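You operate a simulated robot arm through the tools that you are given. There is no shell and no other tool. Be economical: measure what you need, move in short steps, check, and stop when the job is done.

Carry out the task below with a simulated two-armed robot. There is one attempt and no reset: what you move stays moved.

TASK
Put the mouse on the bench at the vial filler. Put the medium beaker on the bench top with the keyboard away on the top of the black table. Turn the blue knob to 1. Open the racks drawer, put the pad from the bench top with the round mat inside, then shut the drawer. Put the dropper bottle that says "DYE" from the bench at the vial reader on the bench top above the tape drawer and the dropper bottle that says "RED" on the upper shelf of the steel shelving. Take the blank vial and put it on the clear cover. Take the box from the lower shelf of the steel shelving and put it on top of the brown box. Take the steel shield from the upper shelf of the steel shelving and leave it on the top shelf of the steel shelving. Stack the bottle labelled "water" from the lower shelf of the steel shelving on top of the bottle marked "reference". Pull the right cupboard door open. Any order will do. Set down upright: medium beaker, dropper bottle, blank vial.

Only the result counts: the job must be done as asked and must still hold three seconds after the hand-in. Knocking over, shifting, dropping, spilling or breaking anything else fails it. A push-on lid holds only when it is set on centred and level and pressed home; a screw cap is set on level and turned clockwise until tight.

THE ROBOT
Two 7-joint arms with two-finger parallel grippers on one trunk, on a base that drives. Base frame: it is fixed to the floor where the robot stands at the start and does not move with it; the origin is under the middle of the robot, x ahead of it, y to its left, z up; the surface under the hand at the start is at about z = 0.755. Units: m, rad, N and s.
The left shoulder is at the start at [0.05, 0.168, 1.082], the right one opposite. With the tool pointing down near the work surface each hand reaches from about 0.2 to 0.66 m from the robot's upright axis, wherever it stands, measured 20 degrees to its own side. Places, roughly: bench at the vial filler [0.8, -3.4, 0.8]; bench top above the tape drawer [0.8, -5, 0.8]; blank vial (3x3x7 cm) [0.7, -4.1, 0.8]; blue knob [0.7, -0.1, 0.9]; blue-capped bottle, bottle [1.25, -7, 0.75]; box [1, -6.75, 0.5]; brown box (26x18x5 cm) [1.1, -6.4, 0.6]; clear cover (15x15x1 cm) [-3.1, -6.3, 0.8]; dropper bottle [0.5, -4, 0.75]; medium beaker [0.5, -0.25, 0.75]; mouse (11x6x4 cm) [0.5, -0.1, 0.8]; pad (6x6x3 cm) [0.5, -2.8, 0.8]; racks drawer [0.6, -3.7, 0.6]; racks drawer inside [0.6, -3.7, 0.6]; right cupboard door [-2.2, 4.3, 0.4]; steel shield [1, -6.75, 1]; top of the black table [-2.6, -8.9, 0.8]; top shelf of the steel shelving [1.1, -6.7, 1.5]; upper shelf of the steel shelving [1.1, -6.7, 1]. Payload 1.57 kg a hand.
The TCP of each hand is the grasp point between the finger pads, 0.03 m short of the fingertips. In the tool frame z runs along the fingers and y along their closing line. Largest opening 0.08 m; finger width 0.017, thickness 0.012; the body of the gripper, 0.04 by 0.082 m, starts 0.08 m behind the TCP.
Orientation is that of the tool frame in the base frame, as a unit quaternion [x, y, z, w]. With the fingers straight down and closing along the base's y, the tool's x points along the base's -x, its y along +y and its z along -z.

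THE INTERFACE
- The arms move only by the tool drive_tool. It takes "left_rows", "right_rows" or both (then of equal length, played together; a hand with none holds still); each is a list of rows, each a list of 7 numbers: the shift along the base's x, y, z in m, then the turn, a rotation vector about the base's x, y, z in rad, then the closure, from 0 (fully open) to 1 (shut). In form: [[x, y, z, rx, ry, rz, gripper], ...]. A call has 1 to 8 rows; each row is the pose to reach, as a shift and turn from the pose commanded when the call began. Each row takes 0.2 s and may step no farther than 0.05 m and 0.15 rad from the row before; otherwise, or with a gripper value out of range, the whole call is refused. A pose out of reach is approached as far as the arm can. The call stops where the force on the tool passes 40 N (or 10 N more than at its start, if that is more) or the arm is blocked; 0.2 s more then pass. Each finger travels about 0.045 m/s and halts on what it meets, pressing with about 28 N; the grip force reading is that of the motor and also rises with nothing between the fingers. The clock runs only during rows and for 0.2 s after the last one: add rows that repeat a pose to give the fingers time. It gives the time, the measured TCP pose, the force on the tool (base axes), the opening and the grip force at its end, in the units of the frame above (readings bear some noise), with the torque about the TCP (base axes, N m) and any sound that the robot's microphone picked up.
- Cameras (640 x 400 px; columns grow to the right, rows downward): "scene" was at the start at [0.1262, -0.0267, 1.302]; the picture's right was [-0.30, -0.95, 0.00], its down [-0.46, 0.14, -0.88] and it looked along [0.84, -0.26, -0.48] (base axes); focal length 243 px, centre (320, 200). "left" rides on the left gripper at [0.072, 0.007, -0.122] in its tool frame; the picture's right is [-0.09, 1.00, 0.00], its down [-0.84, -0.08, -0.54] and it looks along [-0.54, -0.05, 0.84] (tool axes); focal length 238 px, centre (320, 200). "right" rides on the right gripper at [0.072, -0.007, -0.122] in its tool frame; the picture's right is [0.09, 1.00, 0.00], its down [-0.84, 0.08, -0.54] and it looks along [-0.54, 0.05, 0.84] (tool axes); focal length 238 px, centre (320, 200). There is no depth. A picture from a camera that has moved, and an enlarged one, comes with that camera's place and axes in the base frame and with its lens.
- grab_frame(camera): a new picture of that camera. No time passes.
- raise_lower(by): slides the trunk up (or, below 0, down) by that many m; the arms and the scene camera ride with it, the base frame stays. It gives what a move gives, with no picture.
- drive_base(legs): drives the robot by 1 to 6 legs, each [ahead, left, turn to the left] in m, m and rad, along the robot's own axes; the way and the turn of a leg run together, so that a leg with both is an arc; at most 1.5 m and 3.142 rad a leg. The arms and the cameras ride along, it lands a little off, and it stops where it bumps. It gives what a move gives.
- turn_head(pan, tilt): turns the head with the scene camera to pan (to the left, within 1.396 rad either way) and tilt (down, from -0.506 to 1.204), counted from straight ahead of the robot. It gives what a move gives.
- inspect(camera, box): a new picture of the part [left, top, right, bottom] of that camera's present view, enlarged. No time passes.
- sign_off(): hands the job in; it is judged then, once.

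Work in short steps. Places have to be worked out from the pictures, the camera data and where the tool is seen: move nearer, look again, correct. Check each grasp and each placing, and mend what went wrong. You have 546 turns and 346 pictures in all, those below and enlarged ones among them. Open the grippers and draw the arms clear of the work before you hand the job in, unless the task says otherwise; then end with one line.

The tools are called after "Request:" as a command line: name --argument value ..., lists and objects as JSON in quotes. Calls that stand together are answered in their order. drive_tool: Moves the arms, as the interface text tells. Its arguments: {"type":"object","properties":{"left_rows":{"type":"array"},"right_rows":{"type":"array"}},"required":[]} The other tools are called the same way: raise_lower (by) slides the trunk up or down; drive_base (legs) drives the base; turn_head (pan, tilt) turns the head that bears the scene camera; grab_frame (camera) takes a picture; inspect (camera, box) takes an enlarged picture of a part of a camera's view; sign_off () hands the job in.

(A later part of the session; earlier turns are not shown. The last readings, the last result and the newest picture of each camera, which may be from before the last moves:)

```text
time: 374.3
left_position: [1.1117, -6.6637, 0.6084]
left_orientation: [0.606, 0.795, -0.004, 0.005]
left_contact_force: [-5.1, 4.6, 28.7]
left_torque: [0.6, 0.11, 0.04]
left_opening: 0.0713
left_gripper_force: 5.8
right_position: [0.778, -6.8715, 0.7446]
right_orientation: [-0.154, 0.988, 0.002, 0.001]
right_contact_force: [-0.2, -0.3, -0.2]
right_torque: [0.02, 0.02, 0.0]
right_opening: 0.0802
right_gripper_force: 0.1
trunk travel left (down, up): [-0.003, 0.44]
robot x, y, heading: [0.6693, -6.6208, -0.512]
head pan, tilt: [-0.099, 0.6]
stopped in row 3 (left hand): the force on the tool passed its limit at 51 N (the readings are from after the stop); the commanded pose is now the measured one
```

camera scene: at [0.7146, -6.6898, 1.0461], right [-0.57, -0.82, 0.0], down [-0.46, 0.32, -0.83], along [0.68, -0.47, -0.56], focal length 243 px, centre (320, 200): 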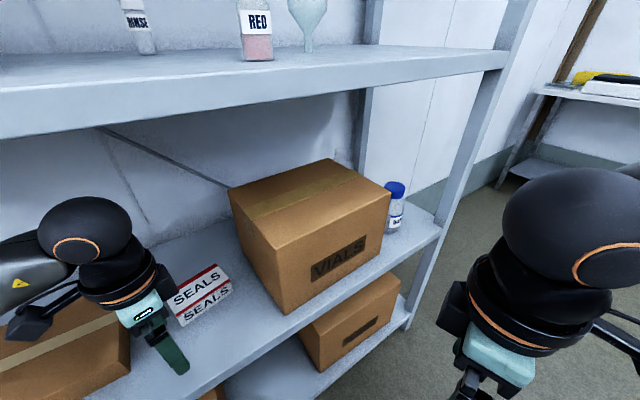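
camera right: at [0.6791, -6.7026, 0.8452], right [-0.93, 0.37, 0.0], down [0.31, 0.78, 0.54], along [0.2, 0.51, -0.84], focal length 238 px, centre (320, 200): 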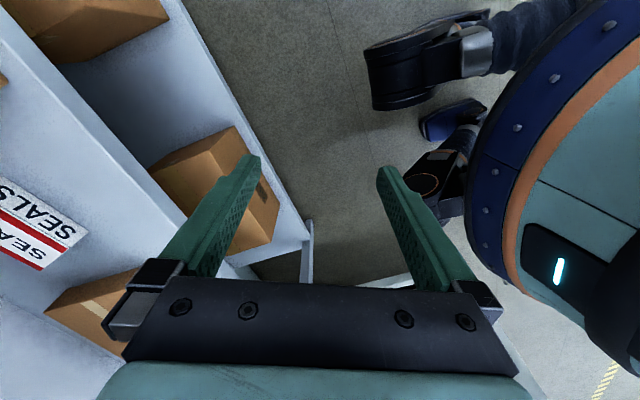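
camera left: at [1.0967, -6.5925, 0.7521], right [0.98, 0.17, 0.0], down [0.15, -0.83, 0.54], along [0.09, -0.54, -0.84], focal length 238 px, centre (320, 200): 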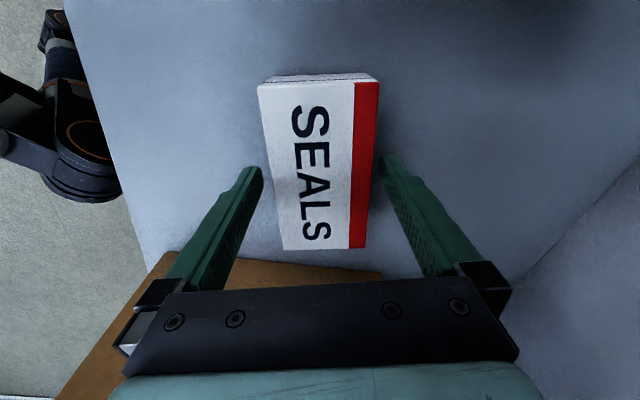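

The fingertips touched the shelf, which is at about z 0.578. I'll rise 5 mm and close.

Request:
drive_tool --left_rows '[[0, 0, 0.005, 0, 0, 0, 0.2], [0, 0, 0.005, 0, 0, 0, 0.5], [0, 0, 0.005, 0, 0, 0, 1], [0, 0, 0.005, 0, 0, 0, 1]]'

Request:
grab_frame --camera "left"

```text
time: 375.3
left_position: [1.1112, -6.665, 0.6122]
left_orientation: [0.606, 0.795, -0.003, 0.004]
left_contact_force: [0.2, 0.2, 0.4]
left_torque: [0.01, -0.02, 0.0]
left_opening: 0.0597
left_gripper_force: 28.0
right_position: [0.7782, -6.8722, 0.7436]
right_orientation: [-0.153, 0.988, 0.002, -0.001]
right_contact_force: [0.0, -0.2, 0.7]
right_torque: [0.0, -0.02, 0.02]
right_opening: 0.0798
right_gripper_force: 0.1
trunk travel left (down, up): [-0.003, 0.44]
robot x, y, heading: [0.664, -6.6178, -0.505]
head pan, tilt: [-0.099, 0.6]
```

```text
192 pictures are left
camera left: at [1.0994, -6.5919, 0.7355], right [0.98, 0.17, 0.0], down [0.15, -0.82, 0.55], along [0.09, -0.54, -0.84], focal length 238 px, centre (320, 200)
```

left: 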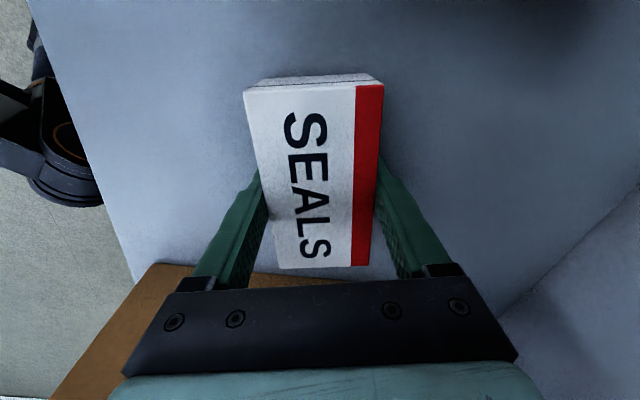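

Gripped at 60 mm. I'll lift it to clear the brown box top (~0.627), then check the arm's surroundings to the left.

Request:
drive_tool --left_rows '[[0, 0, 0.025, 0, 0, 0, 1], [0, 0, 0.05, 0, 0, 0, 1], [0, 0, 0.075, 0, 0, 0, 1]]'

Request:
turn_head --pan 0.8 --tilt 0.6

Request:
grab_frame --camera "scene"

```text
time: 376.1
left_position: [1.1102, -6.6632, 0.6877]
left_orientation: [0.607, 0.795, -0.004, 0.003]
left_contact_force: [0.6, 0.6, -0.3]
left_torque: [0.0, 0.02, 0.03]
left_opening: 0.0593
left_gripper_force: 28.2
right_position: [0.7787, -6.8711, 0.7433]
right_orientation: [-0.154, 0.988, 0.002, 0.0]
right_contact_force: [-0.6, 0.1, -0.4]
right_torque: [-0.02, 0.01, -0.05]
right_opening: 0.0799
right_gripper_force: 0.1
trunk travel left (down, up): [-0.003, 0.44]
robot x, y, heading: [0.6696, -6.6163, -0.511]
head pan, tilt: [-0.099, 0.6]
```

```text
time: 377.3
left_position: [1.1103, -6.6634, 0.6872]
left_orientation: [0.607, 0.795, -0.003, 0.002]
left_contact_force: [-0.1, -0.2, -1.0]
left_torque: [0.03, -0.02, 0.01]
left_opening: 0.0596
left_gripper_force: 28.1
right_position: [0.7775, -6.8715, 0.7435]
right_orientation: [-0.154, 0.988, 0.003, -0.001]
right_contact_force: [0.4, -0.1, -0.7]
right_torque: [-0.01, 0.02, 0.01]
right_opening: 0.0801
right_gripper_force: 0.0
trunk travel left (down, up): [-0.003, 0.44]
robot x, y, heading: [0.6668, -6.6214, -0.514]
head pan, tilt: [0.799, 0.6]
```

```text
191 pictures are left
camera scene: at [0.7865, -6.614, 1.0461], right [0.28, -0.96, 0.0], down [-0.54, -0.16, -0.83], along [0.79, 0.24, -0.56], focal length 243 px, centre (320, 200)
```

scene: 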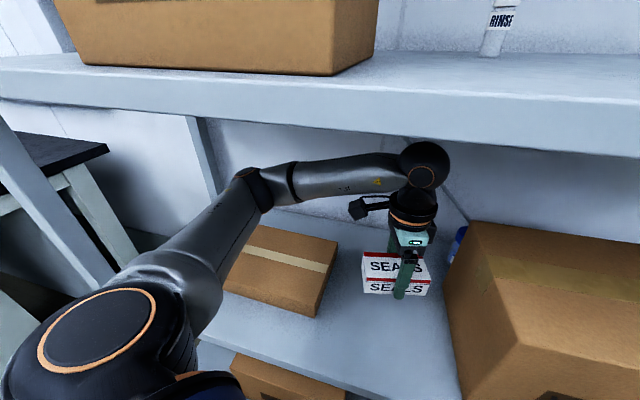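

The elbow swings left, so sliding the base sideways would hit the post. I'll back straight out, square up, and re-enter toward the brown box with heading 0.

Request:
drive_base --legs '[[-0.262, -0.146, 0], [0, 0, 0.51]]'

Request:
turn_head --pan 0.3 --tilt 0.6

Request:
grab_frame --camera "scene"

```text
time: 380.8
left_position: [0.7776, -6.4425, 0.6869]
left_orientation: [0.386, 0.922, -0.003, 0.004]
left_contact_force: [0.3, -0.6, -1.0]
left_torque: [0.0, 0.03, -0.02]
left_opening: 0.0596
left_gripper_force: 27.7
right_position: [0.5874, -6.7862, 0.7437]
right_orientation: [-0.397, 0.918, 0.002, -0.001]
right_contact_force: [0.2, -0.4, 0.0]
right_torque: [0.02, 0.02, 0.02]
right_opening: 0.0799
right_gripper_force: 0.0
trunk travel left (down, up): [-0.003, 0.44]
robot x, y, heading: [0.3674, -6.6173, -0.003]
head pan, tilt: [0.799, 0.6]
```

```text
time: 381.7
left_position: [0.7768, -6.4419, 0.6871]
left_orientation: [0.386, 0.923, -0.002, 0.003]
left_contact_force: [-0.4, -0.5, 0.1]
left_torque: [0.0, 0.02, 0.01]
left_opening: 0.0597
left_gripper_force: 28.3
right_position: [0.5884, -6.7862, 0.7432]
right_orientation: [-0.398, 0.918, 0.002, 0.0]
right_contact_force: [0.1, 0.6, 0.2]
right_torque: [-0.02, 0.04, 0.0]
right_opening: 0.0801
right_gripper_force: 0.0
trunk travel left (down, up): [-0.003, 0.44]
robot x, y, heading: [0.3666, -6.6189, 0.001]
head pan, tilt: [0.3, 0.6]
```

```text
190 pictures are left
camera scene: at [0.4919, -6.5935, 1.0461], right [0.3, -0.95, 0.0], down [-0.54, -0.17, -0.83], along [0.79, 0.25, -0.56], focal length 243 px, centre (320, 200)
```

scene: 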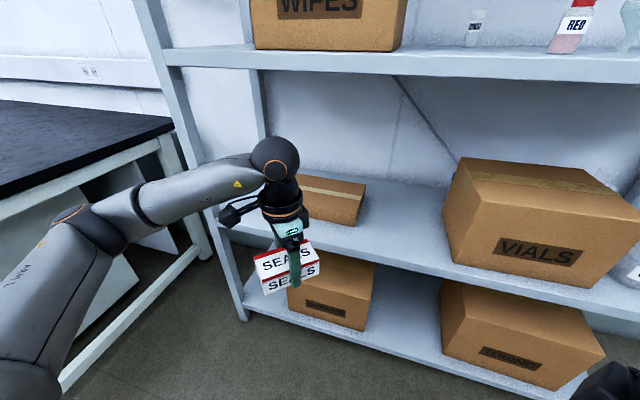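

The elbow should clear the left post (about y -6.12). I'll advance 0.2 m and check.

Request:
drive_base --legs '[[0.2, 0, 0]]'

Request:
grab_frame --camera "scene"

Request:
grab_frame --camera "left"

```text
time: 383.3
left_position: [0.9791, -6.4423, 0.6883]
left_orientation: [0.388, 0.922, -0.002, 0.004]
left_contact_force: [0.1, 0.0, -1.0]
left_torque: [0.0, 0.04, 0.0]
left_opening: 0.0595
left_gripper_force: 27.6
right_position: [0.7897, -6.7869, 0.744]
right_orientation: [-0.397, 0.918, 0.002, 0.0]
right_contact_force: [-0.6, 1.5, -0.4]
right_torque: [0.04, 0.0, 0.02]
right_opening: 0.0803
right_gripper_force: 0.1
trunk travel left (down, up): [-0.003, 0.44]
robot x, y, heading: [0.5674, -6.6166, -0.004]
head pan, tilt: [0.3, 0.6]
```

```text
189 pictures are left
camera scene: at [0.6943, -6.594, 1.0461], right [0.29, -0.96, 0.0], down [-0.54, -0.17, -0.83], along [0.79, 0.24, -0.56], focal length 243 px, centre (320, 200)
```

scene: 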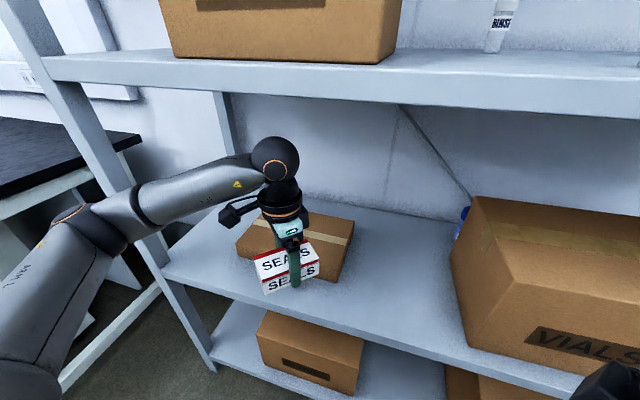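

```text
188 pictures are left
camera left: at [0.9334, -6.3861, 0.81], right [0.78, 0.63, 0.0], down [0.53, -0.65, 0.55], along [0.35, -0.43, -0.84], focal length 238 px, centre (320, 200)
```

left: 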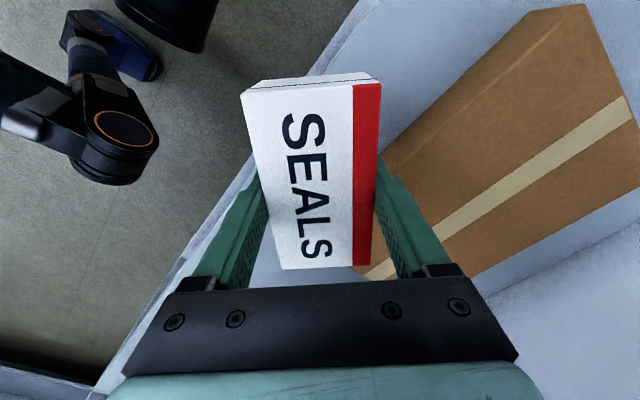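

I'll extend the hand over the brown box's centre, about (1.115, -6.415).

Request:
drive_tool --left_rows '[[0.04, 0.008, 0, 0, 0, 0, 1], [0.08, 0.016, 0, 0, 0, 0, 1], [0.12, 0.024, 0, 0, 0, 0, 1], [0.136, 0.027, 0, 0, 0, 0, 1]]'

Request:
grab_frame --camera "scene"

Request:
grab_frame --camera "left"

```text
time: 384.3
left_position: [1.0393, -6.4305, 0.6874]
left_orientation: [0.388, 0.922, -0.003, 0.003]
left_contact_force: [-0.4, -0.4, -1.0]
left_torque: [-0.02, 0.0, 0.02]
left_opening: 0.0591
left_gripper_force: 27.9
left hand out of reach, approached as far as the arm can: row 2, 3, 4
right_position: [0.7897, -6.7868, 0.744]
right_orientation: [-0.397, 0.918, 0.002, -0.002]
right_contact_force: [0.2, -0.1, -0.5]
right_torque: [0.02, 0.03, -0.01]
right_opening: 0.0799
right_gripper_force: 0.0
trunk travel left (down, up): [-0.003, 0.44]
robot x, y, heading: [0.5704, -6.6173, -0.0]
head pan, tilt: [0.3, 0.6]
```

```text
187 pictures are left
camera scene: at [0.6943, -6.594, 1.0461], right [0.29, -0.96, 0.0], down [-0.54, -0.17, -0.83], along [0.79, 0.24, -0.56], focal length 243 px, centre (320, 200)
```

scene: 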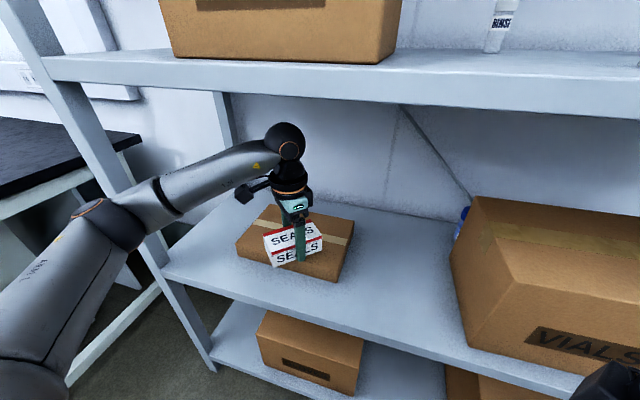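

```text
186 pictures are left
camera left: at [0.9948, -6.3732, 0.8104], right [0.78, 0.63, 0.0], down [0.53, -0.65, 0.55], along [0.35, -0.43, -0.84], focal length 238 px, centre (320, 200)
```

left: 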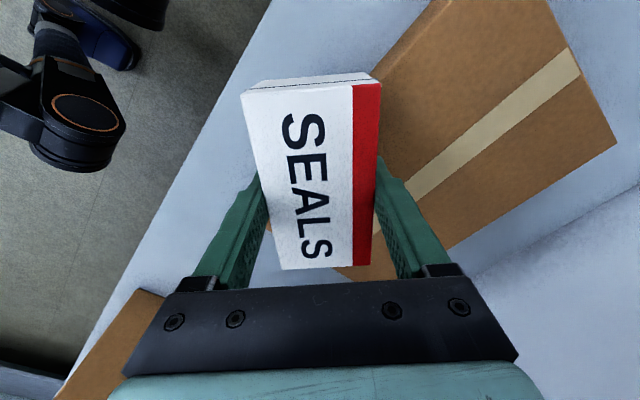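

Reach is limited by the yaw again. The box orientation doesn't matter, so I'll unwind the yaw by 0.5 rad while extending.

Request:
drive_tool --left_rows '[[0.0, 0.0, 0, 0, 0, 0.13, 1], [0.0, 0.0, 0, 0, 0, 0.26, 1], [0.02, 0.005, 0, 0, 0, 0.39, 1], [0.045, 0.01, 0, 0, 0, 0.5, 1], [0.065, 0.015, 0, 0, 0, 0.5, 1]]'

Request:
grab_frame --camera "scene"

Request:
grab_frame --camera "left"

```text
time: 385.5
left_position: [1.1053, -6.4143, 0.6862]
left_orientation: [0.147, 0.989, -0.001, 0.004]
left_contact_force: [0.2, 0.4, -1.3]
left_torque: [0.0, 0.01, 0.05]
left_opening: 0.0595
left_gripper_force: 27.7
right_position: [0.7894, -6.7868, 0.7443]
right_orientation: [-0.397, 0.918, 0.003, -0.001]
right_contact_force: [0.3, -0.3, 0.4]
right_torque: [-0.05, -0.01, 0.01]
right_opening: 0.0799
right_gripper_force: 0.1
trunk travel left (down, up): [-0.003, 0.44]
robot x, y, heading: [0.5705, -6.6217, -0.005]
head pan, tilt: [0.3, 0.6]
```

```text
185 pictures are left
camera scene: at [0.6943, -6.594, 1.046], right [0.29, -0.96, 0.0], down [-0.54, -0.17, -0.83], along [0.79, 0.24, -0.56], focal length 243 px, centre (320, 200)
```

scene: 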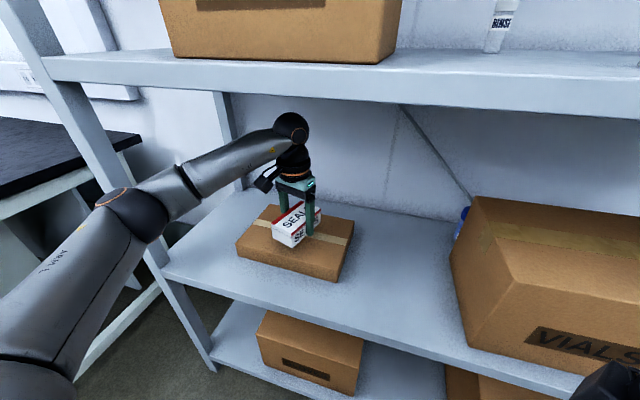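

```text
184 pictures are left
camera left: at [1.0383, -6.3853, 0.8087], right [0.38, 0.93, 0.0], down [0.77, -0.32, 0.55], along [0.51, -0.21, -0.84], focal length 238 px, centre (320, 200)
```

left: 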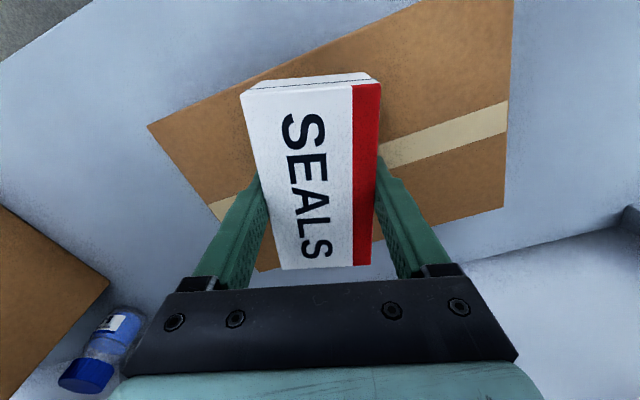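

SEALS is over the brown box, whose top spans x 1.04–1.215 and y -6.53 to -6.27. I'll nudge to its centre and lower to contact.

Request:
drive_tool --left_rows '[[0.012, 0.009, -0.005, 0, 0, 0, 1], [0.012, 0.009, -0.012, 0, 0, 0, 1], [0.012, 0.009, -0.018, 0, 0, 0, 1]]'

```text
time: 386.3
left_position: [1.117, -6.4032, 0.6679]
left_orientation: [0.147, 0.989, -0.002, 0.005]
left_contact_force: [0.1, 0.4, -0.7]
left_torque: [0.01, 0.01, -0.01]
left_opening: 0.0594
left_gripper_force: 28.0
right_position: [0.7899, -6.787, 0.7443]
right_orientation: [-0.397, 0.918, 0.003, -0.001]
right_contact_force: [0.1, 0.3, -0.1]
right_torque: [0.03, -0.03, -0.01]
right_opening: 0.08
right_gripper_force: 0.0
trunk travel left (down, up): [-0.003, 0.44]
robot x, y, heading: [0.5714, -6.6169, -0.002]
head pan, tilt: [0.3, 0.6]
```

Request:
drive_tool --left_rows '[[0, 0, -0.003, 0, 0, 0, 1], [0, 0, -0.006, 0, 0, 0, 1]]'

```text
time: 386.9
left_position: [1.1169, -6.4039, 0.6619]
left_orientation: [0.147, 0.989, -0.001, 0.004]
left_contact_force: [-0.4, 0.2, -0.5]
left_torque: [-0.01, 0.0, -0.01]
left_opening: 0.0591
left_gripper_force: 28.1
right_position: [0.7898, -6.7866, 0.7445]
right_orientation: [-0.398, 0.918, 0.002, -0.001]
right_contact_force: [0.7, 0.3, -0.6]
right_torque: [0.02, -0.01, 0.0]
right_opening: 0.0801
right_gripper_force: 0.0
trunk travel left (down, up): [-0.003, 0.44]
robot x, y, heading: [0.5682, -6.6181, -0.005]
head pan, tilt: [0.3, 0.6]
```

Request:
drive_tool --left_rows '[[0, 0, -0.003, 0, 0, 0, 1], [0, 0, -0.006, 0, 0, 0, 1], [0, 0, -0.009, 0, 0, 0, 1]]'

Request:
grab_frame --camera "left"

```text
time: 387.7
left_position: [1.1175, -6.404, 0.6562]
left_orientation: [0.147, 0.989, -0.001, 0.008]
left_contact_force: [1.1, 3.0, 19.9]
left_torque: [0.24, 0.53, -0.19]
left_opening: 0.0595
left_gripper_force: 28.0
right_position: [0.7879, -6.7863, 0.7446]
right_orientation: [-0.396, 0.918, 0.002, 0.0]
right_contact_force: [0.5, 0.2, 0.1]
right_torque: [0.0, 0.03, -0.02]
right_opening: 0.0799
right_gripper_force: 0.0
trunk travel left (down, up): [-0.003, 0.44]
robot x, y, heading: [0.5709, -6.616, -0.004]
head pan, tilt: [0.3, 0.6]
```

```text
183 pictures are left
camera left: at [1.0488, -6.376, 0.778], right [0.38, 0.93, 0.0], down [0.77, -0.31, 0.56], along [0.51, -0.21, -0.83], focal length 238 px, centre (320, 200)
```

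left: 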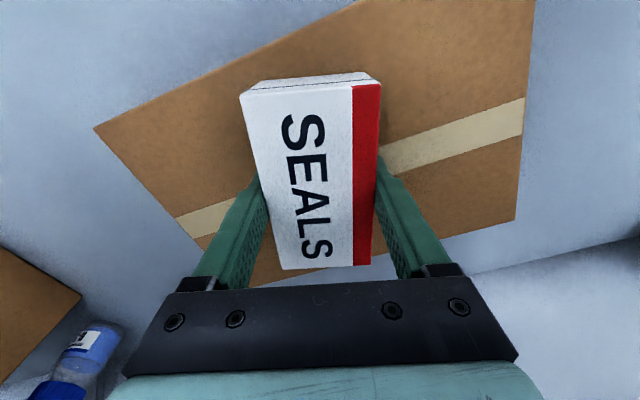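

Contact on the brown box. I'll ease off, release, rise 3 cm, and withdraw.

Request:
drive_tool --left_rows '[[0, 0, 0.004, 0, 0, 0, 1], [0, 0, 0.004, 0, 0, 0, 0.5], [0, 0, 0.004, 0, 0, 0, 0], [0, 0, 0.004, 0, 0, 0, 0], [0, 0, 0.02, 0, 0, 0, 0], [0, 0, 0.033, 0, 0, 0, 0]]'

Request:
grab_frame --camera "left"

```text
time: 389.1
left_position: [1.1149, -6.4042, 0.6848]
left_orientation: [0.147, 0.989, -0.001, 0.003]
left_contact_force: [0.7, 0.1, 1.0]
left_torque: [0.02, -0.02, 0.01]
left_opening: 0.0799
left_gripper_force: 0.0
right_position: [0.7888, -6.7865, 0.7447]
right_orientation: [-0.397, 0.918, 0.002, 0.0]
right_contact_force: [0.8, -0.7, -0.1]
right_torque: [-0.01, -0.01, 0.0]
right_opening: 0.08
right_gripper_force: 0.1
trunk travel left (down, up): [-0.003, 0.44]
robot x, y, heading: [0.5691, -6.6204, -0.004]
head pan, tilt: [0.3, 0.6]
```

```text
182 pictures are left
camera left: at [1.0478, -6.3754, 0.8077], right [0.38, 0.93, 0.0], down [0.77, -0.32, 0.55], along [0.51, -0.21, -0.84], focal length 238 px, centre (320, 200)
```

left: 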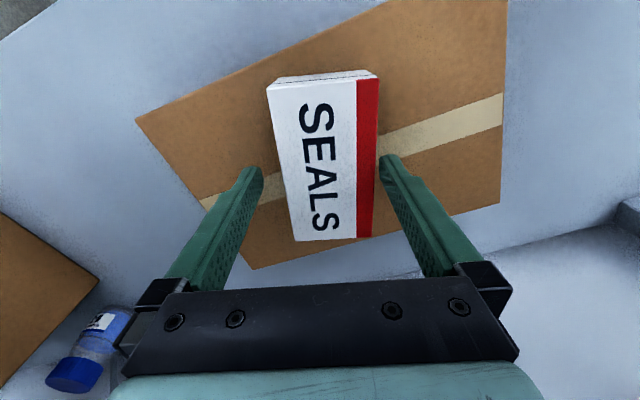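

SEALS rests squarely on the brown box, but the tips are still below its top. I'll slide the hand out along the box's long axis.

Request:
drive_tool --left_rows '[[-0.035, 0.0105, 0.003, 0, 0, 0, 0], [-0.07, 0.021, 0.005, 0, 0, 0, 0], [-0.105, 0.0315, 0.005, 0, 0, 0, 0], [-0.14, 0.042, 0.005, 0, 0, 0, 0]]'

Request:
drive_base --legs '[[-0.3, 0, 0]]'

Request:
grab_frame --camera "scene"

```text
time: 390.1
left_position: [0.9771, -6.3624, 0.6884]
left_orientation: [0.146, 0.989, -0.002, 0.003]
left_contact_force: [0.2, -0.1, 0.6]
left_torque: [0.01, 0.02, 0.01]
left_opening: 0.0801
left_gripper_force: 0.2
right_position: [0.7906, -6.7867, 0.7428]
right_orientation: [-0.397, 0.918, 0.003, -0.002]
right_contact_force: [0.4, 0.4, -0.8]
right_torque: [0.01, -0.02, -0.01]
right_opening: 0.0801
right_gripper_force: 0.0
trunk travel left (down, up): [-0.003, 0.44]
robot x, y, heading: [0.568, -6.6243, -0.009]
head pan, tilt: [0.3, 0.6]
```

```text
time: 392.2
left_position: [0.6773, -6.3637, 0.6885]
left_orientation: [0.151, 0.989, -0.001, 0.004]
left_contact_force: [0.6, -0.3, 0.1]
left_torque: [0.0, 0.01, 0.02]
left_opening: 0.0803
left_gripper_force: 0.0
right_position: [0.4871, -6.7866, 0.7438]
right_orientation: [-0.394, 0.919, 0.003, -0.001]
right_contact_force: [0.8, 0.3, -0.8]
right_torque: [-0.04, 0.04, 0.01]
right_opening: 0.0797
right_gripper_force: 0.0
trunk travel left (down, up): [-0.003, 0.44]
robot x, y, heading: [0.2695, -6.6192, -0.014]
head pan, tilt: [0.3, 0.6]
```

```text
181 pictures are left
camera scene: at [0.3932, -6.5933, 1.0461], right [0.29, -0.96, 0.0], down [-0.54, -0.16, -0.83], along [0.79, 0.24, -0.56], focal length 243 px, centre (320, 200)
```

scene: 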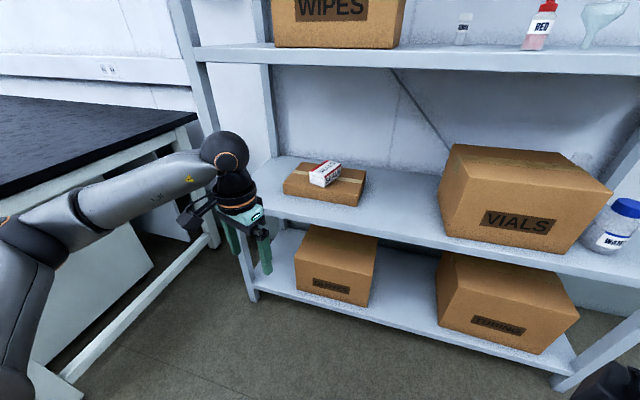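

SEALS is on the brown box. Now I'll find "reference": drive right to y≈-7.25 and look at the rear bottle's label.

Request:
drive_base --legs '[[0.0, -0.68, 0.014], [0.1, 0, 0]]'

Request:
turn_head --pan 0.1 --tilt 0.45

Request:
grab_frame --camera "scene"

```text
time: 399.2
left_position: [0.7716, -7.0271, 0.6878]
left_orientation: [0.144, 0.99, -0.002, 0.005]
left_contact_force: [0.8, 0.5, 0.1]
left_torque: [0.02, 0.0, -0.01]
left_opening: 0.0799
left_gripper_force: 0.0
right_position: [0.5878, -7.4528, 0.7439]
right_orientation: [-0.401, 0.916, 0.003, -0.001]
right_contact_force: [-0.2, -0.1, -0.7]
right_torque: [-0.01, -0.02, 0.01]
right_opening: 0.08
right_gripper_force: 0.1
trunk travel left (down, up): [-0.003, 0.44]
robot x, y, heading: [0.3637, -7.2887, 0.002]
head pan, tilt: [0.3, 0.6]
```

```text
time: 400.0
left_position: [0.7717, -7.0275, 0.6883]
left_orientation: [0.144, 0.99, -0.002, 0.003]
left_contact_force: [0.3, 0.5, 0.2]
left_torque: [0.03, -0.02, 0.02]
left_opening: 0.0799
left_gripper_force: 0.2
right_position: [0.5883, -7.4525, 0.7443]
right_orientation: [-0.4, 0.917, 0.003, -0.001]
right_contact_force: [-1.1, -0.4, -0.5]
right_torque: [0.04, -0.01, 0.04]
right_opening: 0.08
right_gripper_force: 0.0
trunk travel left (down, up): [-0.003, 0.44]
robot x, y, heading: [0.3684, -7.2904, 0.003]
head pan, tilt: [0.099, 0.45]
```

```text
180 pictures are left
camera scene: at [0.498, -7.2783, 1.0596], right [0.11, -0.99, 0.0], down [-0.43, -0.05, -0.9], along [0.9, 0.09, -0.44], focal length 243 px, centre (320, 200)
```

scene: 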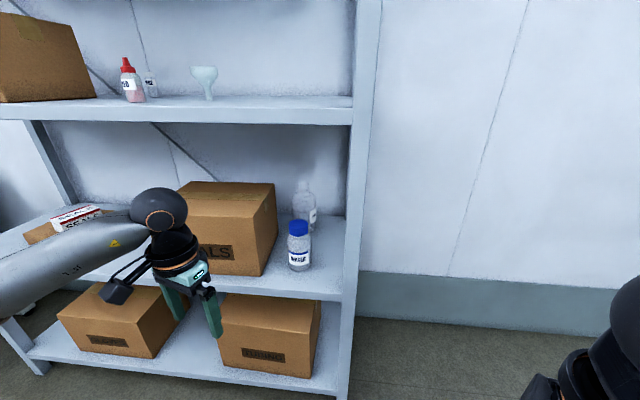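

Request:
inspect --camera "scene" --box '[265, 165, 345, 285]'

```text
3.33 times, centred on (305, 225) of scene
camera zoom: at [0.498, -7.2783, 1.0596], right [0.11, -0.99, 0.0], down [-0.43, -0.05, -0.9], along [0.9, 0.09, -0.44], focal length 809 px, centre (370, 117)
```

zoom: 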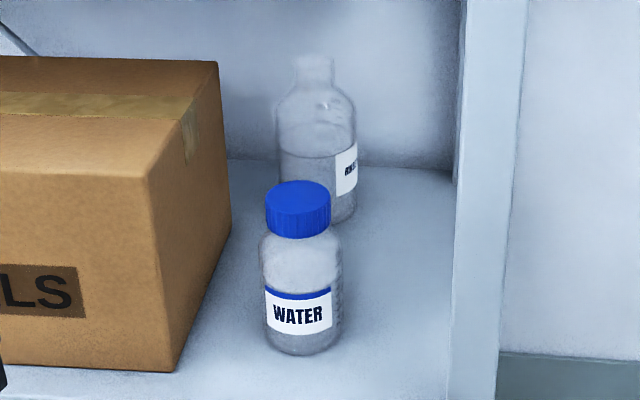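

Request:
inspect --camera "scene" --box '[292, 200, 332, 230]'

```text
13.33 times, centred on (312, 215) of scene
camera zoom: at [0.498, -7.2783, 1.0596], right [0.11, -0.99, 0.0], down [-0.43, -0.05, -0.9], along [0.9, 0.09, -0.44], focal length 3237 px, centre (427, 0)
```

zoom: 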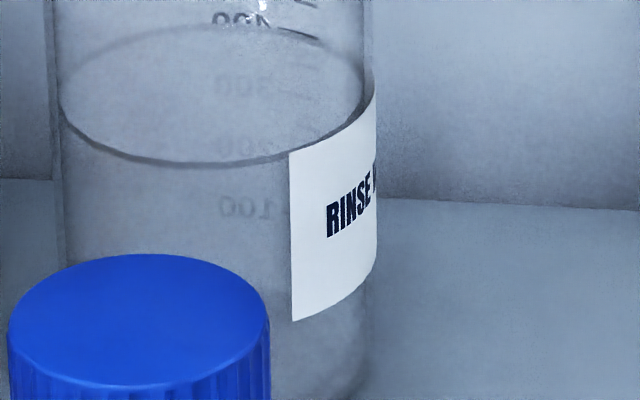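

The rear bottle is RINSE, so "reference" must be the blue-liquid, blue-capped bottle behind VIALS. I'll plan a level grip on WATER with the left hand. First unwind the yaw, then start pitching the tool level in front of the shelf.

Request:
drive_tool --left_rows '[[0, 0, 0, 0, 0, 0.145, 0], [0, 0, 0.02, 0, 0, 0.29, 0]]'

Request:
drive_tool --left_rows '[[0.0, 0, 0.01, 0, -0.14, 0, 0], [0.0, 0, 0.02, 0, -0.28, 0, 0], [0.0, 0, 0.03, 0, -0.42, 0, 0], [0.01, 0, 0.03, 0, -0.56, 0, 0], [0.02, 0, 0.03, 0, -0.7, 0, 0], [0.03, 0, 0.03, 0, -0.84, 0, 0], [0.04, 0, 0.03, 0, -0.98, 0, 0], [0.05, 0, 0.03, 0, -1.12, 0, 0]]'

Request:
drive_tool --left_rows '[[0.0, 0, -0.01, 0, -0.12, 0, 0], [0.0, 0, -0.02, 0, -0.24, 0, 0], [0.0, 0, -0.03, 0, -0.36, 0, 0], [0.0, 0, -0.05, 0, -0.45, 0, 0]]'

Request:
grab_frame --camera "scene"

```text
time: 400.6
left_position: [0.7711, -7.0269, 0.7082]
left_orientation: [-0.002, 1.0, -0.001, 0.003]
left_contact_force: [-0.2, 0.2, 0.1]
left_torque: [0.02, -0.01, 0.01]
left_opening: 0.08
left_gripper_force: 0.1
right_position: [0.5862, -7.4531, 0.7438]
right_orientation: [-0.4, 0.916, 0.002, -0.001]
right_contact_force: [-0.7, 0.4, -0.1]
right_torque: [-0.02, 0.01, -0.03]
right_opening: 0.0799
right_gripper_force: 0.0
trunk travel left (down, up): [-0.003, 0.44]
robot x, y, heading: [0.3715, -7.2871, 0.005]
head pan, tilt: [0.099, 0.45]
```

```text
time: 402.4
left_position: [0.8212, -7.0266, 0.7381]
left_orientation: [0.0, 0.844, -0.002, 0.536]
left_contact_force: [0.7, -0.1, 0.3]
left_torque: [0.02, 0.0, 0.0]
left_opening: 0.08
left_gripper_force: 0.0
right_position: [0.5878, -7.4531, 0.7431]
right_orientation: [-0.401, 0.916, 0.003, -0.001]
right_contact_force: [0.0, 0.1, -0.1]
right_torque: [0.0, 0.02, 0.02]
right_opening: 0.0799
right_gripper_force: 0.0
trunk travel left (down, up): [-0.003, 0.44]
robot x, y, heading: [0.3651, -7.2899, 0.009]
head pan, tilt: [0.099, 0.45]
```

```text
time: 403.4
left_position: [0.8243, -7.0266, 0.7331]
left_orientation: [0.0, 0.829, -0.001, 0.56]
left_contact_force: [1.1, 0.2, 0.0]
left_torque: [0.0, 0.03, 0.04]
left_opening: 0.0797
left_gripper_force: 0.2
left hand out of reach, approached as far as the arm can: row 1, 2, 3, 4
right_position: [0.5879, -7.4523, 0.7444]
right_orientation: [-0.401, 0.916, 0.003, -0.001]
right_contact_force: [0.2, -0.2, 0.0]
right_torque: [0.01, -0.04, -0.02]
right_opening: 0.08
right_gripper_force: 0.0
trunk travel left (down, up): [-0.003, 0.44]
robot x, y, heading: [0.3664, -7.2875, 0.008]
head pan, tilt: [0.099, 0.45]
```

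```text
177 pictures are left
camera scene: at [0.498, -7.2784, 1.0596], right [0.1, -0.99, 0.0], down [-0.43, -0.05, -0.9], along [0.9, 0.09, -0.44], focal length 243 px, centre (320, 200)
```

scene: 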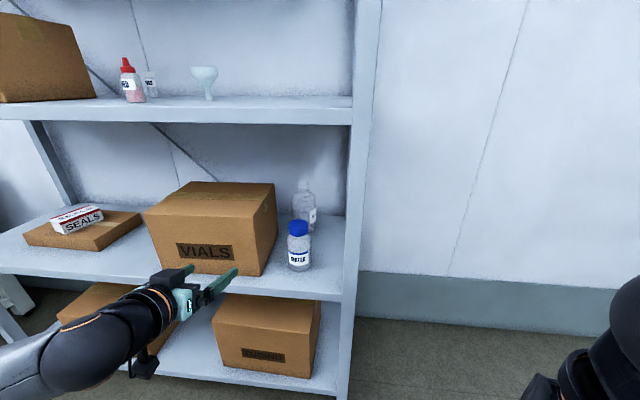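

The arm can only get within 22° of level this low. Instead I'll take WATER with the right hand from above, park it on the front of the upper shelf, and regrasp it level with the left hand. I'll shift the base and square the right hand.

Request:
drive_base --legs '[[0, 0.34, 0]]'

Request:
drive_tool --right_rows '[[0.02, -0.01, 0, 0, 0, -0.14, 0], [0.04, -0.02, 0, 0, 0, -0.28, 0], [0.07, -0.03, 0, 0, 0, -0.42, 0], [0.1, -0.04, 0, 0, 0, -0.56, 0], [0.13, -0.045, 0, 0, 0, -0.7, 0], [0.16, -0.05, 0, 0, 0, -0.82, 0]]'

Request:
grab_frame --camera "right"

```text
time: 407.0
left_position: [0.8237, -6.6799, 0.7323]
left_orientation: [-0.002, 0.828, 0.0, 0.56]
left_contact_force: [-0.6, 0.7, 0.8]
left_torque: [0.01, -0.03, -0.01]
left_opening: 0.0799
left_gripper_force: 0.2
right_position: [0.5852, -7.107, 0.7446]
right_orientation: [-0.401, 0.916, 0.002, -0.001]
right_contact_force: [0.4, 0.1, 0.7]
right_torque: [0.02, 0.02, -0.02]
right_opening: 0.0799
right_gripper_force: 0.0
trunk travel left (down, up): [-0.003, 0.44]
robot x, y, heading: [0.3652, -6.9453, 0.008]
head pan, tilt: [0.099, 0.45]
```

```text
time: 408.4
left_position: [0.8213, -6.6816, 0.7331]
left_orientation: [-0.001, 0.829, 0.0, 0.56]
left_contact_force: [-0.7, 0.2, 0.1]
left_torque: [0.0, 0.01, -0.01]
left_opening: 0.0802
left_gripper_force: 0.1
right_position: [0.7463, -7.1576, 0.7429]
right_orientation: [-0.001, 1.0, 0.002, 0.001]
right_contact_force: [-1.1, -0.4, -0.2]
right_torque: [-0.01, 0.01, -0.01]
right_opening: 0.0802
right_gripper_force: 0.2
trunk travel left (down, up): [-0.003, 0.44]
robot x, y, heading: [0.3657, -6.9424, 0.007]
head pan, tilt: [0.099, 0.45]
```

```text
176 pictures are left
camera right: at [0.6746, -7.1657, 0.8652], right [-0.09, 1.0, 0.0], down [0.84, 0.08, 0.54], along [0.54, 0.06, -0.84], focal length 238 px, centre (320, 200)
```

right: 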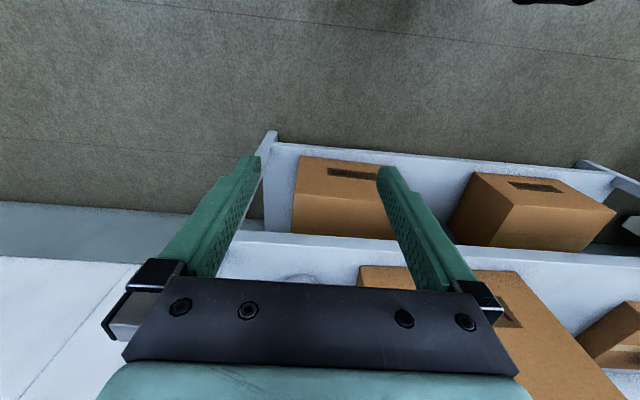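

WATER stands under the upper shelf, so the fingers must slide in around it from the front at grip height. I'll lower to z 0.657 and align y, then advance the base 0.12 m and look.

Request:
drive_tool --right_rows '[[0, -0.004, -0.04, 0, 0, 0, 0], [0, -0.008, -0.086, 0, 0, 0, 0]]'

Request:
drive_base --legs '[[0.13, 0, 0]]'

Request:
grab_frame --camera "right"

Request:
grab_frame --camera "scene"

```text
time: 409.0
left_position: [0.8226, -6.6811, 0.7327]
left_orientation: [-0.001, 0.828, -0.001, 0.561]
left_contact_force: [-0.2, 0.0, -0.3]
left_torque: [0.0, -0.01, -0.01]
left_opening: 0.0803
left_gripper_force: 0.1
right_position: [0.7468, -7.165, 0.6579]
right_orientation: [-0.003, 1.0, 0.002, 0.001]
right_contact_force: [0.2, -0.1, 0.3]
right_torque: [-0.05, 0.01, -0.02]
right_opening: 0.0798
right_gripper_force: 0.0
trunk travel left (down, up): [-0.003, 0.44]
robot x, y, heading: [0.3673, -6.9396, 0.009]
head pan, tilt: [0.099, 0.45]
```

```text
time: 410.2
left_position: [0.953, -6.6826, 0.7335]
left_orientation: [0.002, 0.829, -0.002, 0.559]
left_contact_force: [0.5, 0.3, 0.3]
left_torque: [0.03, 0.02, 0.0]
left_opening: 0.0798
left_gripper_force: 0.1
right_position: [0.8747, -7.1656, 0.6566]
right_orientation: [0.0, 1.0, 0.002, 0.002]
right_contact_force: [-0.3, 0.1, -0.6]
right_torque: [-0.01, 0.02, -0.01]
right_opening: 0.0803
right_gripper_force: 0.0
trunk travel left (down, up): [-0.003, 0.44]
robot x, y, heading: [0.494, -6.943, 0.0]
head pan, tilt: [0.099, 0.45]
```

```text
175 pictures are left
camera right: at [0.803, -7.1735, 0.7791], right [-0.09, 1.0, 0.0], down [0.84, 0.08, 0.54], along [0.54, 0.05, -0.84], focal length 238 px, centre (320, 200)
```

right: 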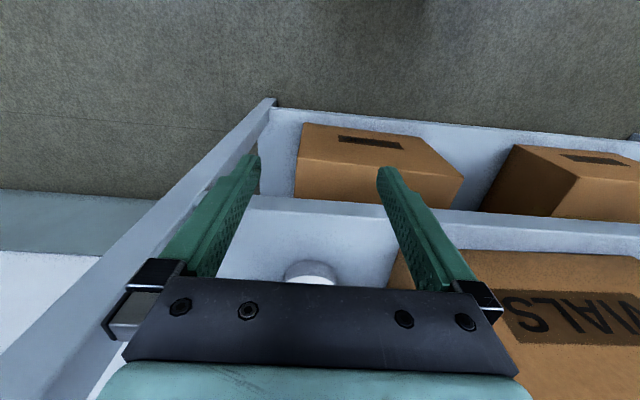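

```text
174 pictures are left
camera scene: at [0.6248, -6.933, 1.0596], right [0.1, -0.99, 0.0], down [-0.43, -0.04, -0.9], along [0.9, 0.09, -0.44], focal length 243 px, centre (320, 200)
```

scene: 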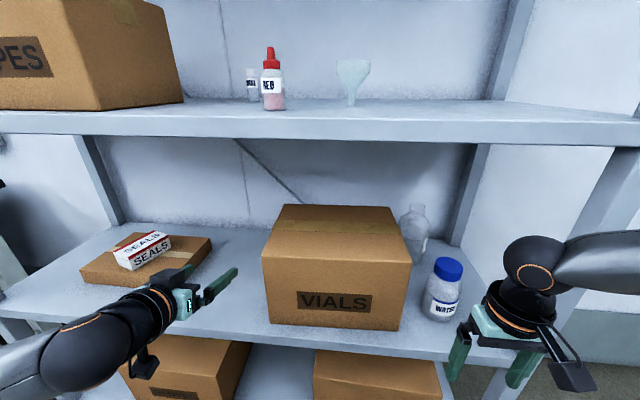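

Aligned to within a millimetre in y. I'll advance the base 0.1 m, then check.

Request:
drive_base --legs '[[0.1, 0, 0]]'

Request:
grab_frame --camera "right"

Request:
grab_frame --camera "scene"

```text
time: 411.4
left_position: [1.0513, -6.6817, 0.7332]
left_orientation: [0.001, 0.828, -0.002, 0.56]
left_contact_force: [-0.2, 0.0, 0.2]
left_torque: [-0.02, 0.03, 0.06]
left_opening: 0.0802
left_gripper_force: 0.1
right_position: [0.9727, -7.1659, 0.6573]
right_orientation: [-0.001, 1.0, 0.003, 0.001]
right_contact_force: [0.3, -0.5, -1.1]
right_torque: [0.01, -0.02, 0.04]
right_opening: 0.0799
right_gripper_force: 0.1
trunk travel left (down, up): [-0.003, 0.44]
robot x, y, heading: [0.5933, -6.9395, 0.0]
head pan, tilt: [0.099, 0.45]
```

```text
173 pictures are left
camera right: at [0.9014, -7.1731, 0.7791], right [-0.09, 1.0, 0.0], down [0.84, 0.08, 0.54], along [0.54, 0.05, -0.84], focal length 238 px, centre (320, 200)
```

right: 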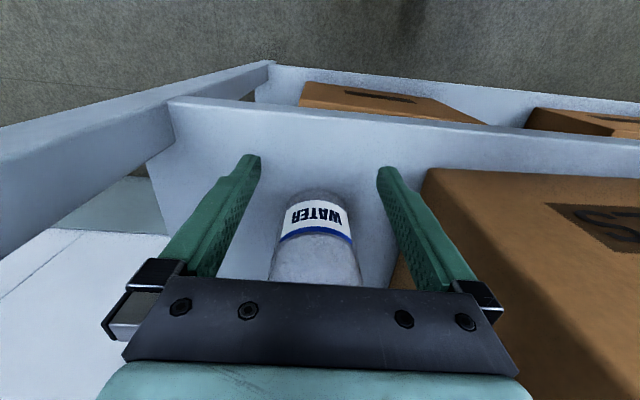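

```text
172 pictures are left
camera scene: at [0.7231, -6.9326, 1.0596], right [0.1, -0.99, 0.0], down [-0.43, -0.04, -0.9], along [0.9, 0.09, -0.44], focal length 243 px, centre (320, 200)
```

scene: 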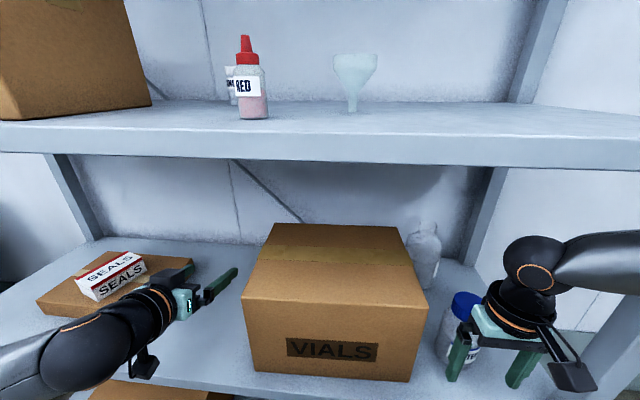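

The bottle is centred between the fingers. I'll advance 0.072 m with the arm and close.

Request:
drive_tool --right_rows '[[0.03, 0, 0, 0, 0, 0, 0], [0.055, 0, 0, 0, 0, 0, 0], [0.072, 0, 0, 0, 0, 0, 0]]'

Request:
grab_frame --camera "right"

```text
time: 412.2
left_position: [1.0473, -6.6813, 0.7363]
left_orientation: [0.001, 0.826, -0.004, 0.564]
left_contact_force: [1.1, -0.2, -0.4]
left_torque: [0.0, 0.02, 0.03]
left_opening: 0.08
left_gripper_force: 0.1
right_position: [1.0393, -7.1653, 0.6633]
right_orientation: [-0.002, 1.0, 0.001, 0.005]
right_contact_force: [0.0, 0.5, -0.6]
right_torque: [0.03, 0.0, 0.0]
right_opening: 0.0799
right_gripper_force: 0.0
trunk travel left (down, up): [-0.003, 0.44]
robot x, y, heading: [0.5894, -6.9441, -0.0]
head pan, tilt: [0.099, 0.45]
```

```text
171 pictures are left
camera right: at [0.9657, -7.1728, 0.7849], right [-0.1, 1.0, 0.0], down [0.83, 0.08, 0.55], along [0.55, 0.05, -0.83], focal length 238 px, centre (320, 200)
```

right: 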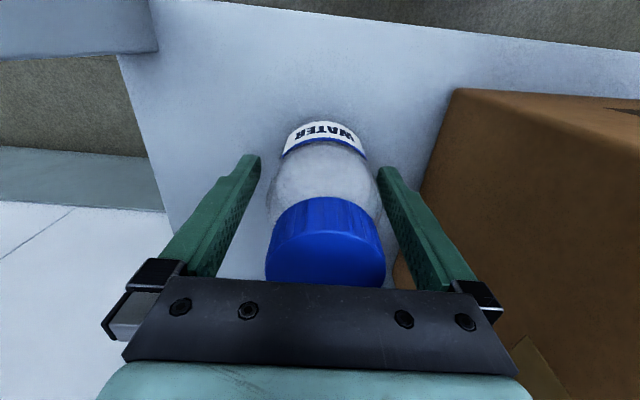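

Both hands shifted by a few millimetres, so the arm may be touching something. I'll look at the right side.

Request:
turn_head --pan -0.6 --tilt 0.6

Request:
grab_frame --camera "scene"

```text
time: 413.3
left_position: [1.0463, -6.682, 0.7378]
left_orientation: [0.001, 0.825, -0.004, 0.565]
left_contact_force: [-0.3, 0.5, 0.6]
left_torque: [-0.02, 0.01, 0.02]
left_opening: 0.0801
left_gripper_force: 0.0
right_position: [1.0386, -7.1645, 0.6633]
right_orientation: [-0.003, 1.0, 0.001, 0.004]
right_contact_force: [0.3, -0.8, 0.0]
right_torque: [-0.02, -0.01, 0.01]
right_opening: 0.0801
right_gripper_force: 0.1
trunk travel left (down, up): [-0.003, 0.44]
robot x, y, heading: [0.5908, -6.945, 0.003]
head pan, tilt: [-0.6, 0.6]
```

```text
170 pictures are left
camera scene: at [0.6957, -6.989, 1.0475], right [-0.56, -0.83, 0.0], down [-0.46, 0.31, -0.83], along [0.69, -0.47, -0.55], focal length 243 px, centre (320, 200)
```

scene: 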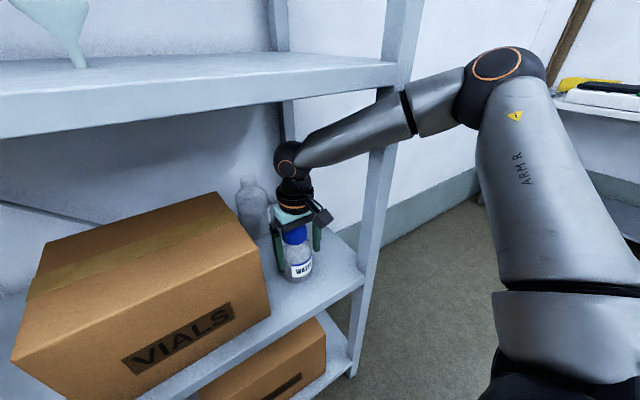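

The forearm is leaning on the right post. I'll back the hand out, shift the base 0.07 m left to move the elbow in, and re-enter.

Request:
drive_tool --right_rows '[[-0.03, 0, -0.003, 0, 0, 0, 0], [-0.07, 0, -0.005, 0, 0, 0, 0]]'

Request:
drive_base --legs '[[-0.1, 0, 0], [0, 0.07, 0]]'

Request:
drive_tool --right_rows '[[0.02, -0.035, 0, 0, 0, 0, 0], [0.04, -0.07, 0, 0, 0, 0, 0]]'

Request:
drive_base --legs '[[0.06, 0, 0]]'

Request:
grab_frame --camera "right"

Request:
grab_frame --camera "scene"

```text
time: 413.9
left_position: [1.052, -6.6824, 0.7323]
left_orientation: [0.001, 0.828, -0.002, 0.56]
left_contact_force: [0.1, 1.0, -0.1]
left_torque: [-0.01, -0.02, 0.0]
left_opening: 0.08
left_gripper_force: 0.1
right_position: [0.9766, -7.1667, 0.6518]
right_orientation: [0.0, 1.0, 0.002, 0.0]
right_contact_force: [0.0, -0.2, -0.8]
right_torque: [0.0, 0.01, -0.02]
right_opening: 0.0801
right_gripper_force: 0.0
trunk travel left (down, up): [-0.003, 0.44]
robot x, y, heading: [0.5883, -6.9424, 0.008]
head pan, tilt: [-0.6, 0.6]
```

```text
time: 415.9
left_position: [0.9536, -6.6122, 0.7322]
left_orientation: [0.001, 0.828, -0.002, 0.56]
left_contact_force: [-0.5, -0.2, 0.8]
left_torque: [0.01, 0.03, -0.02]
left_opening: 0.0799
left_gripper_force: 0.0
right_position: [0.8776, -7.0953, 0.6521]
right_orientation: [0.0, 1.0, 0.002, -0.001]
right_contact_force: [-0.1, 0.6, 0.3]
right_torque: [0.0, 0.0, -0.01]
right_opening: 0.0796
right_gripper_force: 0.0
trunk travel left (down, up): [-0.003, 0.44]
robot x, y, heading: [0.4936, -6.8673, -0.0]
head pan, tilt: [-0.6, 0.6]
```

```text
time: 416.5
left_position: [0.9548, -6.6131, 0.7332]
left_orientation: [0.002, 0.828, -0.003, 0.56]
left_contact_force: [0.7, 0.5, -0.2]
left_torque: [0.0, -0.01, -0.02]
left_opening: 0.0799
left_gripper_force: 0.1
right_position: [0.9172, -7.1667, 0.6534]
right_orientation: [0.0, 1.0, 0.002, 0.0]
right_contact_force: [0.7, -0.6, -0.4]
right_torque: [0.04, 0.0, -0.01]
right_opening: 0.0799
right_gripper_force: 0.1
trunk travel left (down, up): [-0.003, 0.44]
robot x, y, heading: [0.4922, -6.8713, 0.004]
head pan, tilt: [-0.6, 0.6]
```

```text
time: 417.5
left_position: [1.0129, -6.6112, 0.7329]
left_orientation: [0.0, 0.829, -0.001, 0.559]
left_contact_force: [-0.1, 0.1, 0.1]
left_torque: [0.01, 0.05, 0.01]
left_opening: 0.0802
left_gripper_force: 0.0
right_position: [0.9777, -7.1657, 0.6534]
right_orientation: [0.0, 1.0, 0.003, 0.001]
right_contact_force: [0.8, 0.0, -0.3]
right_torque: [-0.02, 0.02, 0.0]
right_opening: 0.0797
right_gripper_force: 0.1
trunk travel left (down, up): [-0.003, 0.44]
robot x, y, heading: [0.5542, -6.8732, -0.001]
head pan, tilt: [-0.6, 0.6]
```

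```text
169 pictures are left
camera right: at [0.9058, -7.1735, 0.775], right [-0.09, 1.0, 0.0], down [0.84, 0.08, 0.54], along [0.54, 0.05, -0.84], focal length 238 px, centre (320, 200)
```

right: 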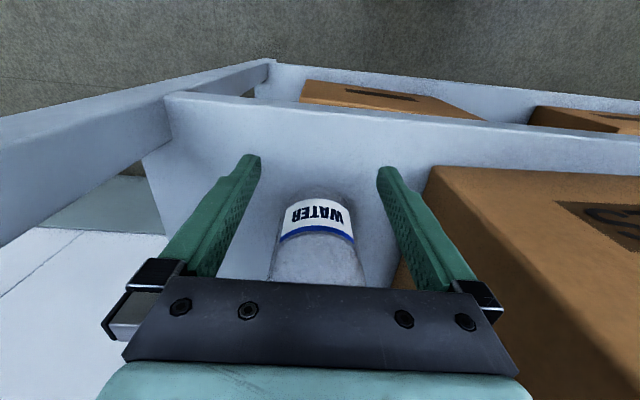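

```text
168 pictures are left
camera scene: at [0.6665, -6.9211, 1.0461], right [-0.56, -0.83, 0.0], down [-0.47, 0.32, -0.83], along [0.68, -0.46, -0.56], focal length 243 px, centre (320, 200)
```

scene: 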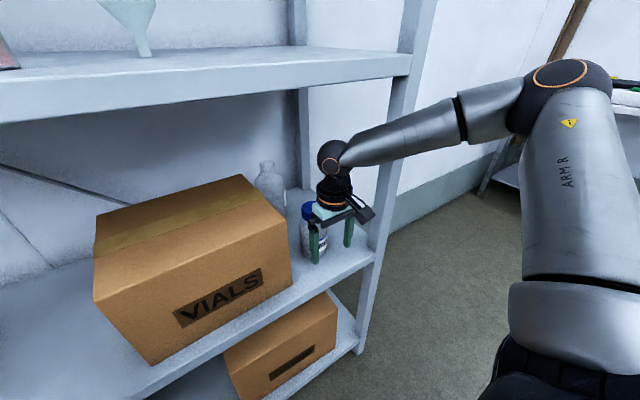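

I'll straighten the arm instead: base back 0.12 m, then reach further with the arm so the elbow sticks out less.

Request:
drive_base --legs '[[-0.12, 0, 0]]'

Request:
drive_tool --right_rows '[[0.04, 0, 0, 0, 0, 0, 0], [0.08, 0, 0, 0, 0, 0, 0], [0.12, 0, 0, 0, 0, 0, 0]]'

Request:
grab_frame --camera "scene"

```text
time: 418.7
left_position: [0.8927, -6.6128, 0.7337]
left_orientation: [0.001, 0.828, -0.001, 0.56]
left_contact_force: [-0.1, 0.4, 0.5]
left_torque: [0.01, -0.01, 0.02]
left_opening: 0.0798
left_gripper_force: 0.0
right_position: [0.8567, -7.1663, 0.6536]
right_orientation: [-0.001, 1.0, 0.002, 0.0]
right_contact_force: [-0.2, -0.2, 0.5]
right_torque: [0.02, 0.01, 0.01]
right_opening: 0.08
right_gripper_force: 0.1
trunk travel left (down, up): [-0.003, 0.44]
robot x, y, heading: [0.4331, -6.8753, 0.006]
head pan, tilt: [-0.6, 0.6]
```

```text
time: 419.5
left_position: [0.8931, -6.6116, 0.7329]
left_orientation: [0.002, 0.829, -0.002, 0.56]
left_contact_force: [-0.2, 0.6, -0.3]
left_torque: [0.03, 0.01, -0.02]
left_opening: 0.0803
left_gripper_force: 0.1
right_position: [0.9757, -7.1644, 0.6536]
right_orientation: [0.0, 1.0, 0.003, 0.0]
right_contact_force: [0.1, 0.7, 0.6]
right_torque: [0.05, 0.01, 0.0]
right_opening: 0.0802
right_gripper_force: 0.1
trunk travel left (down, up): [-0.003, 0.44]
robot x, y, heading: [0.4335, -6.8705, -0.001]
head pan, tilt: [-0.6, 0.6]
```

```text
167 pictures are left
camera scene: at [0.5462, -6.9214, 1.0461], right [-0.56, -0.83, 0.0], down [-0.47, 0.32, -0.83], along [0.68, -0.46, -0.56], focal length 243 px, centre (320, 200)
```

scene: 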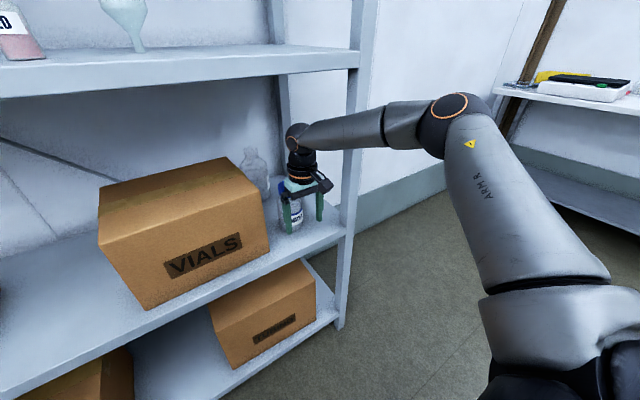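

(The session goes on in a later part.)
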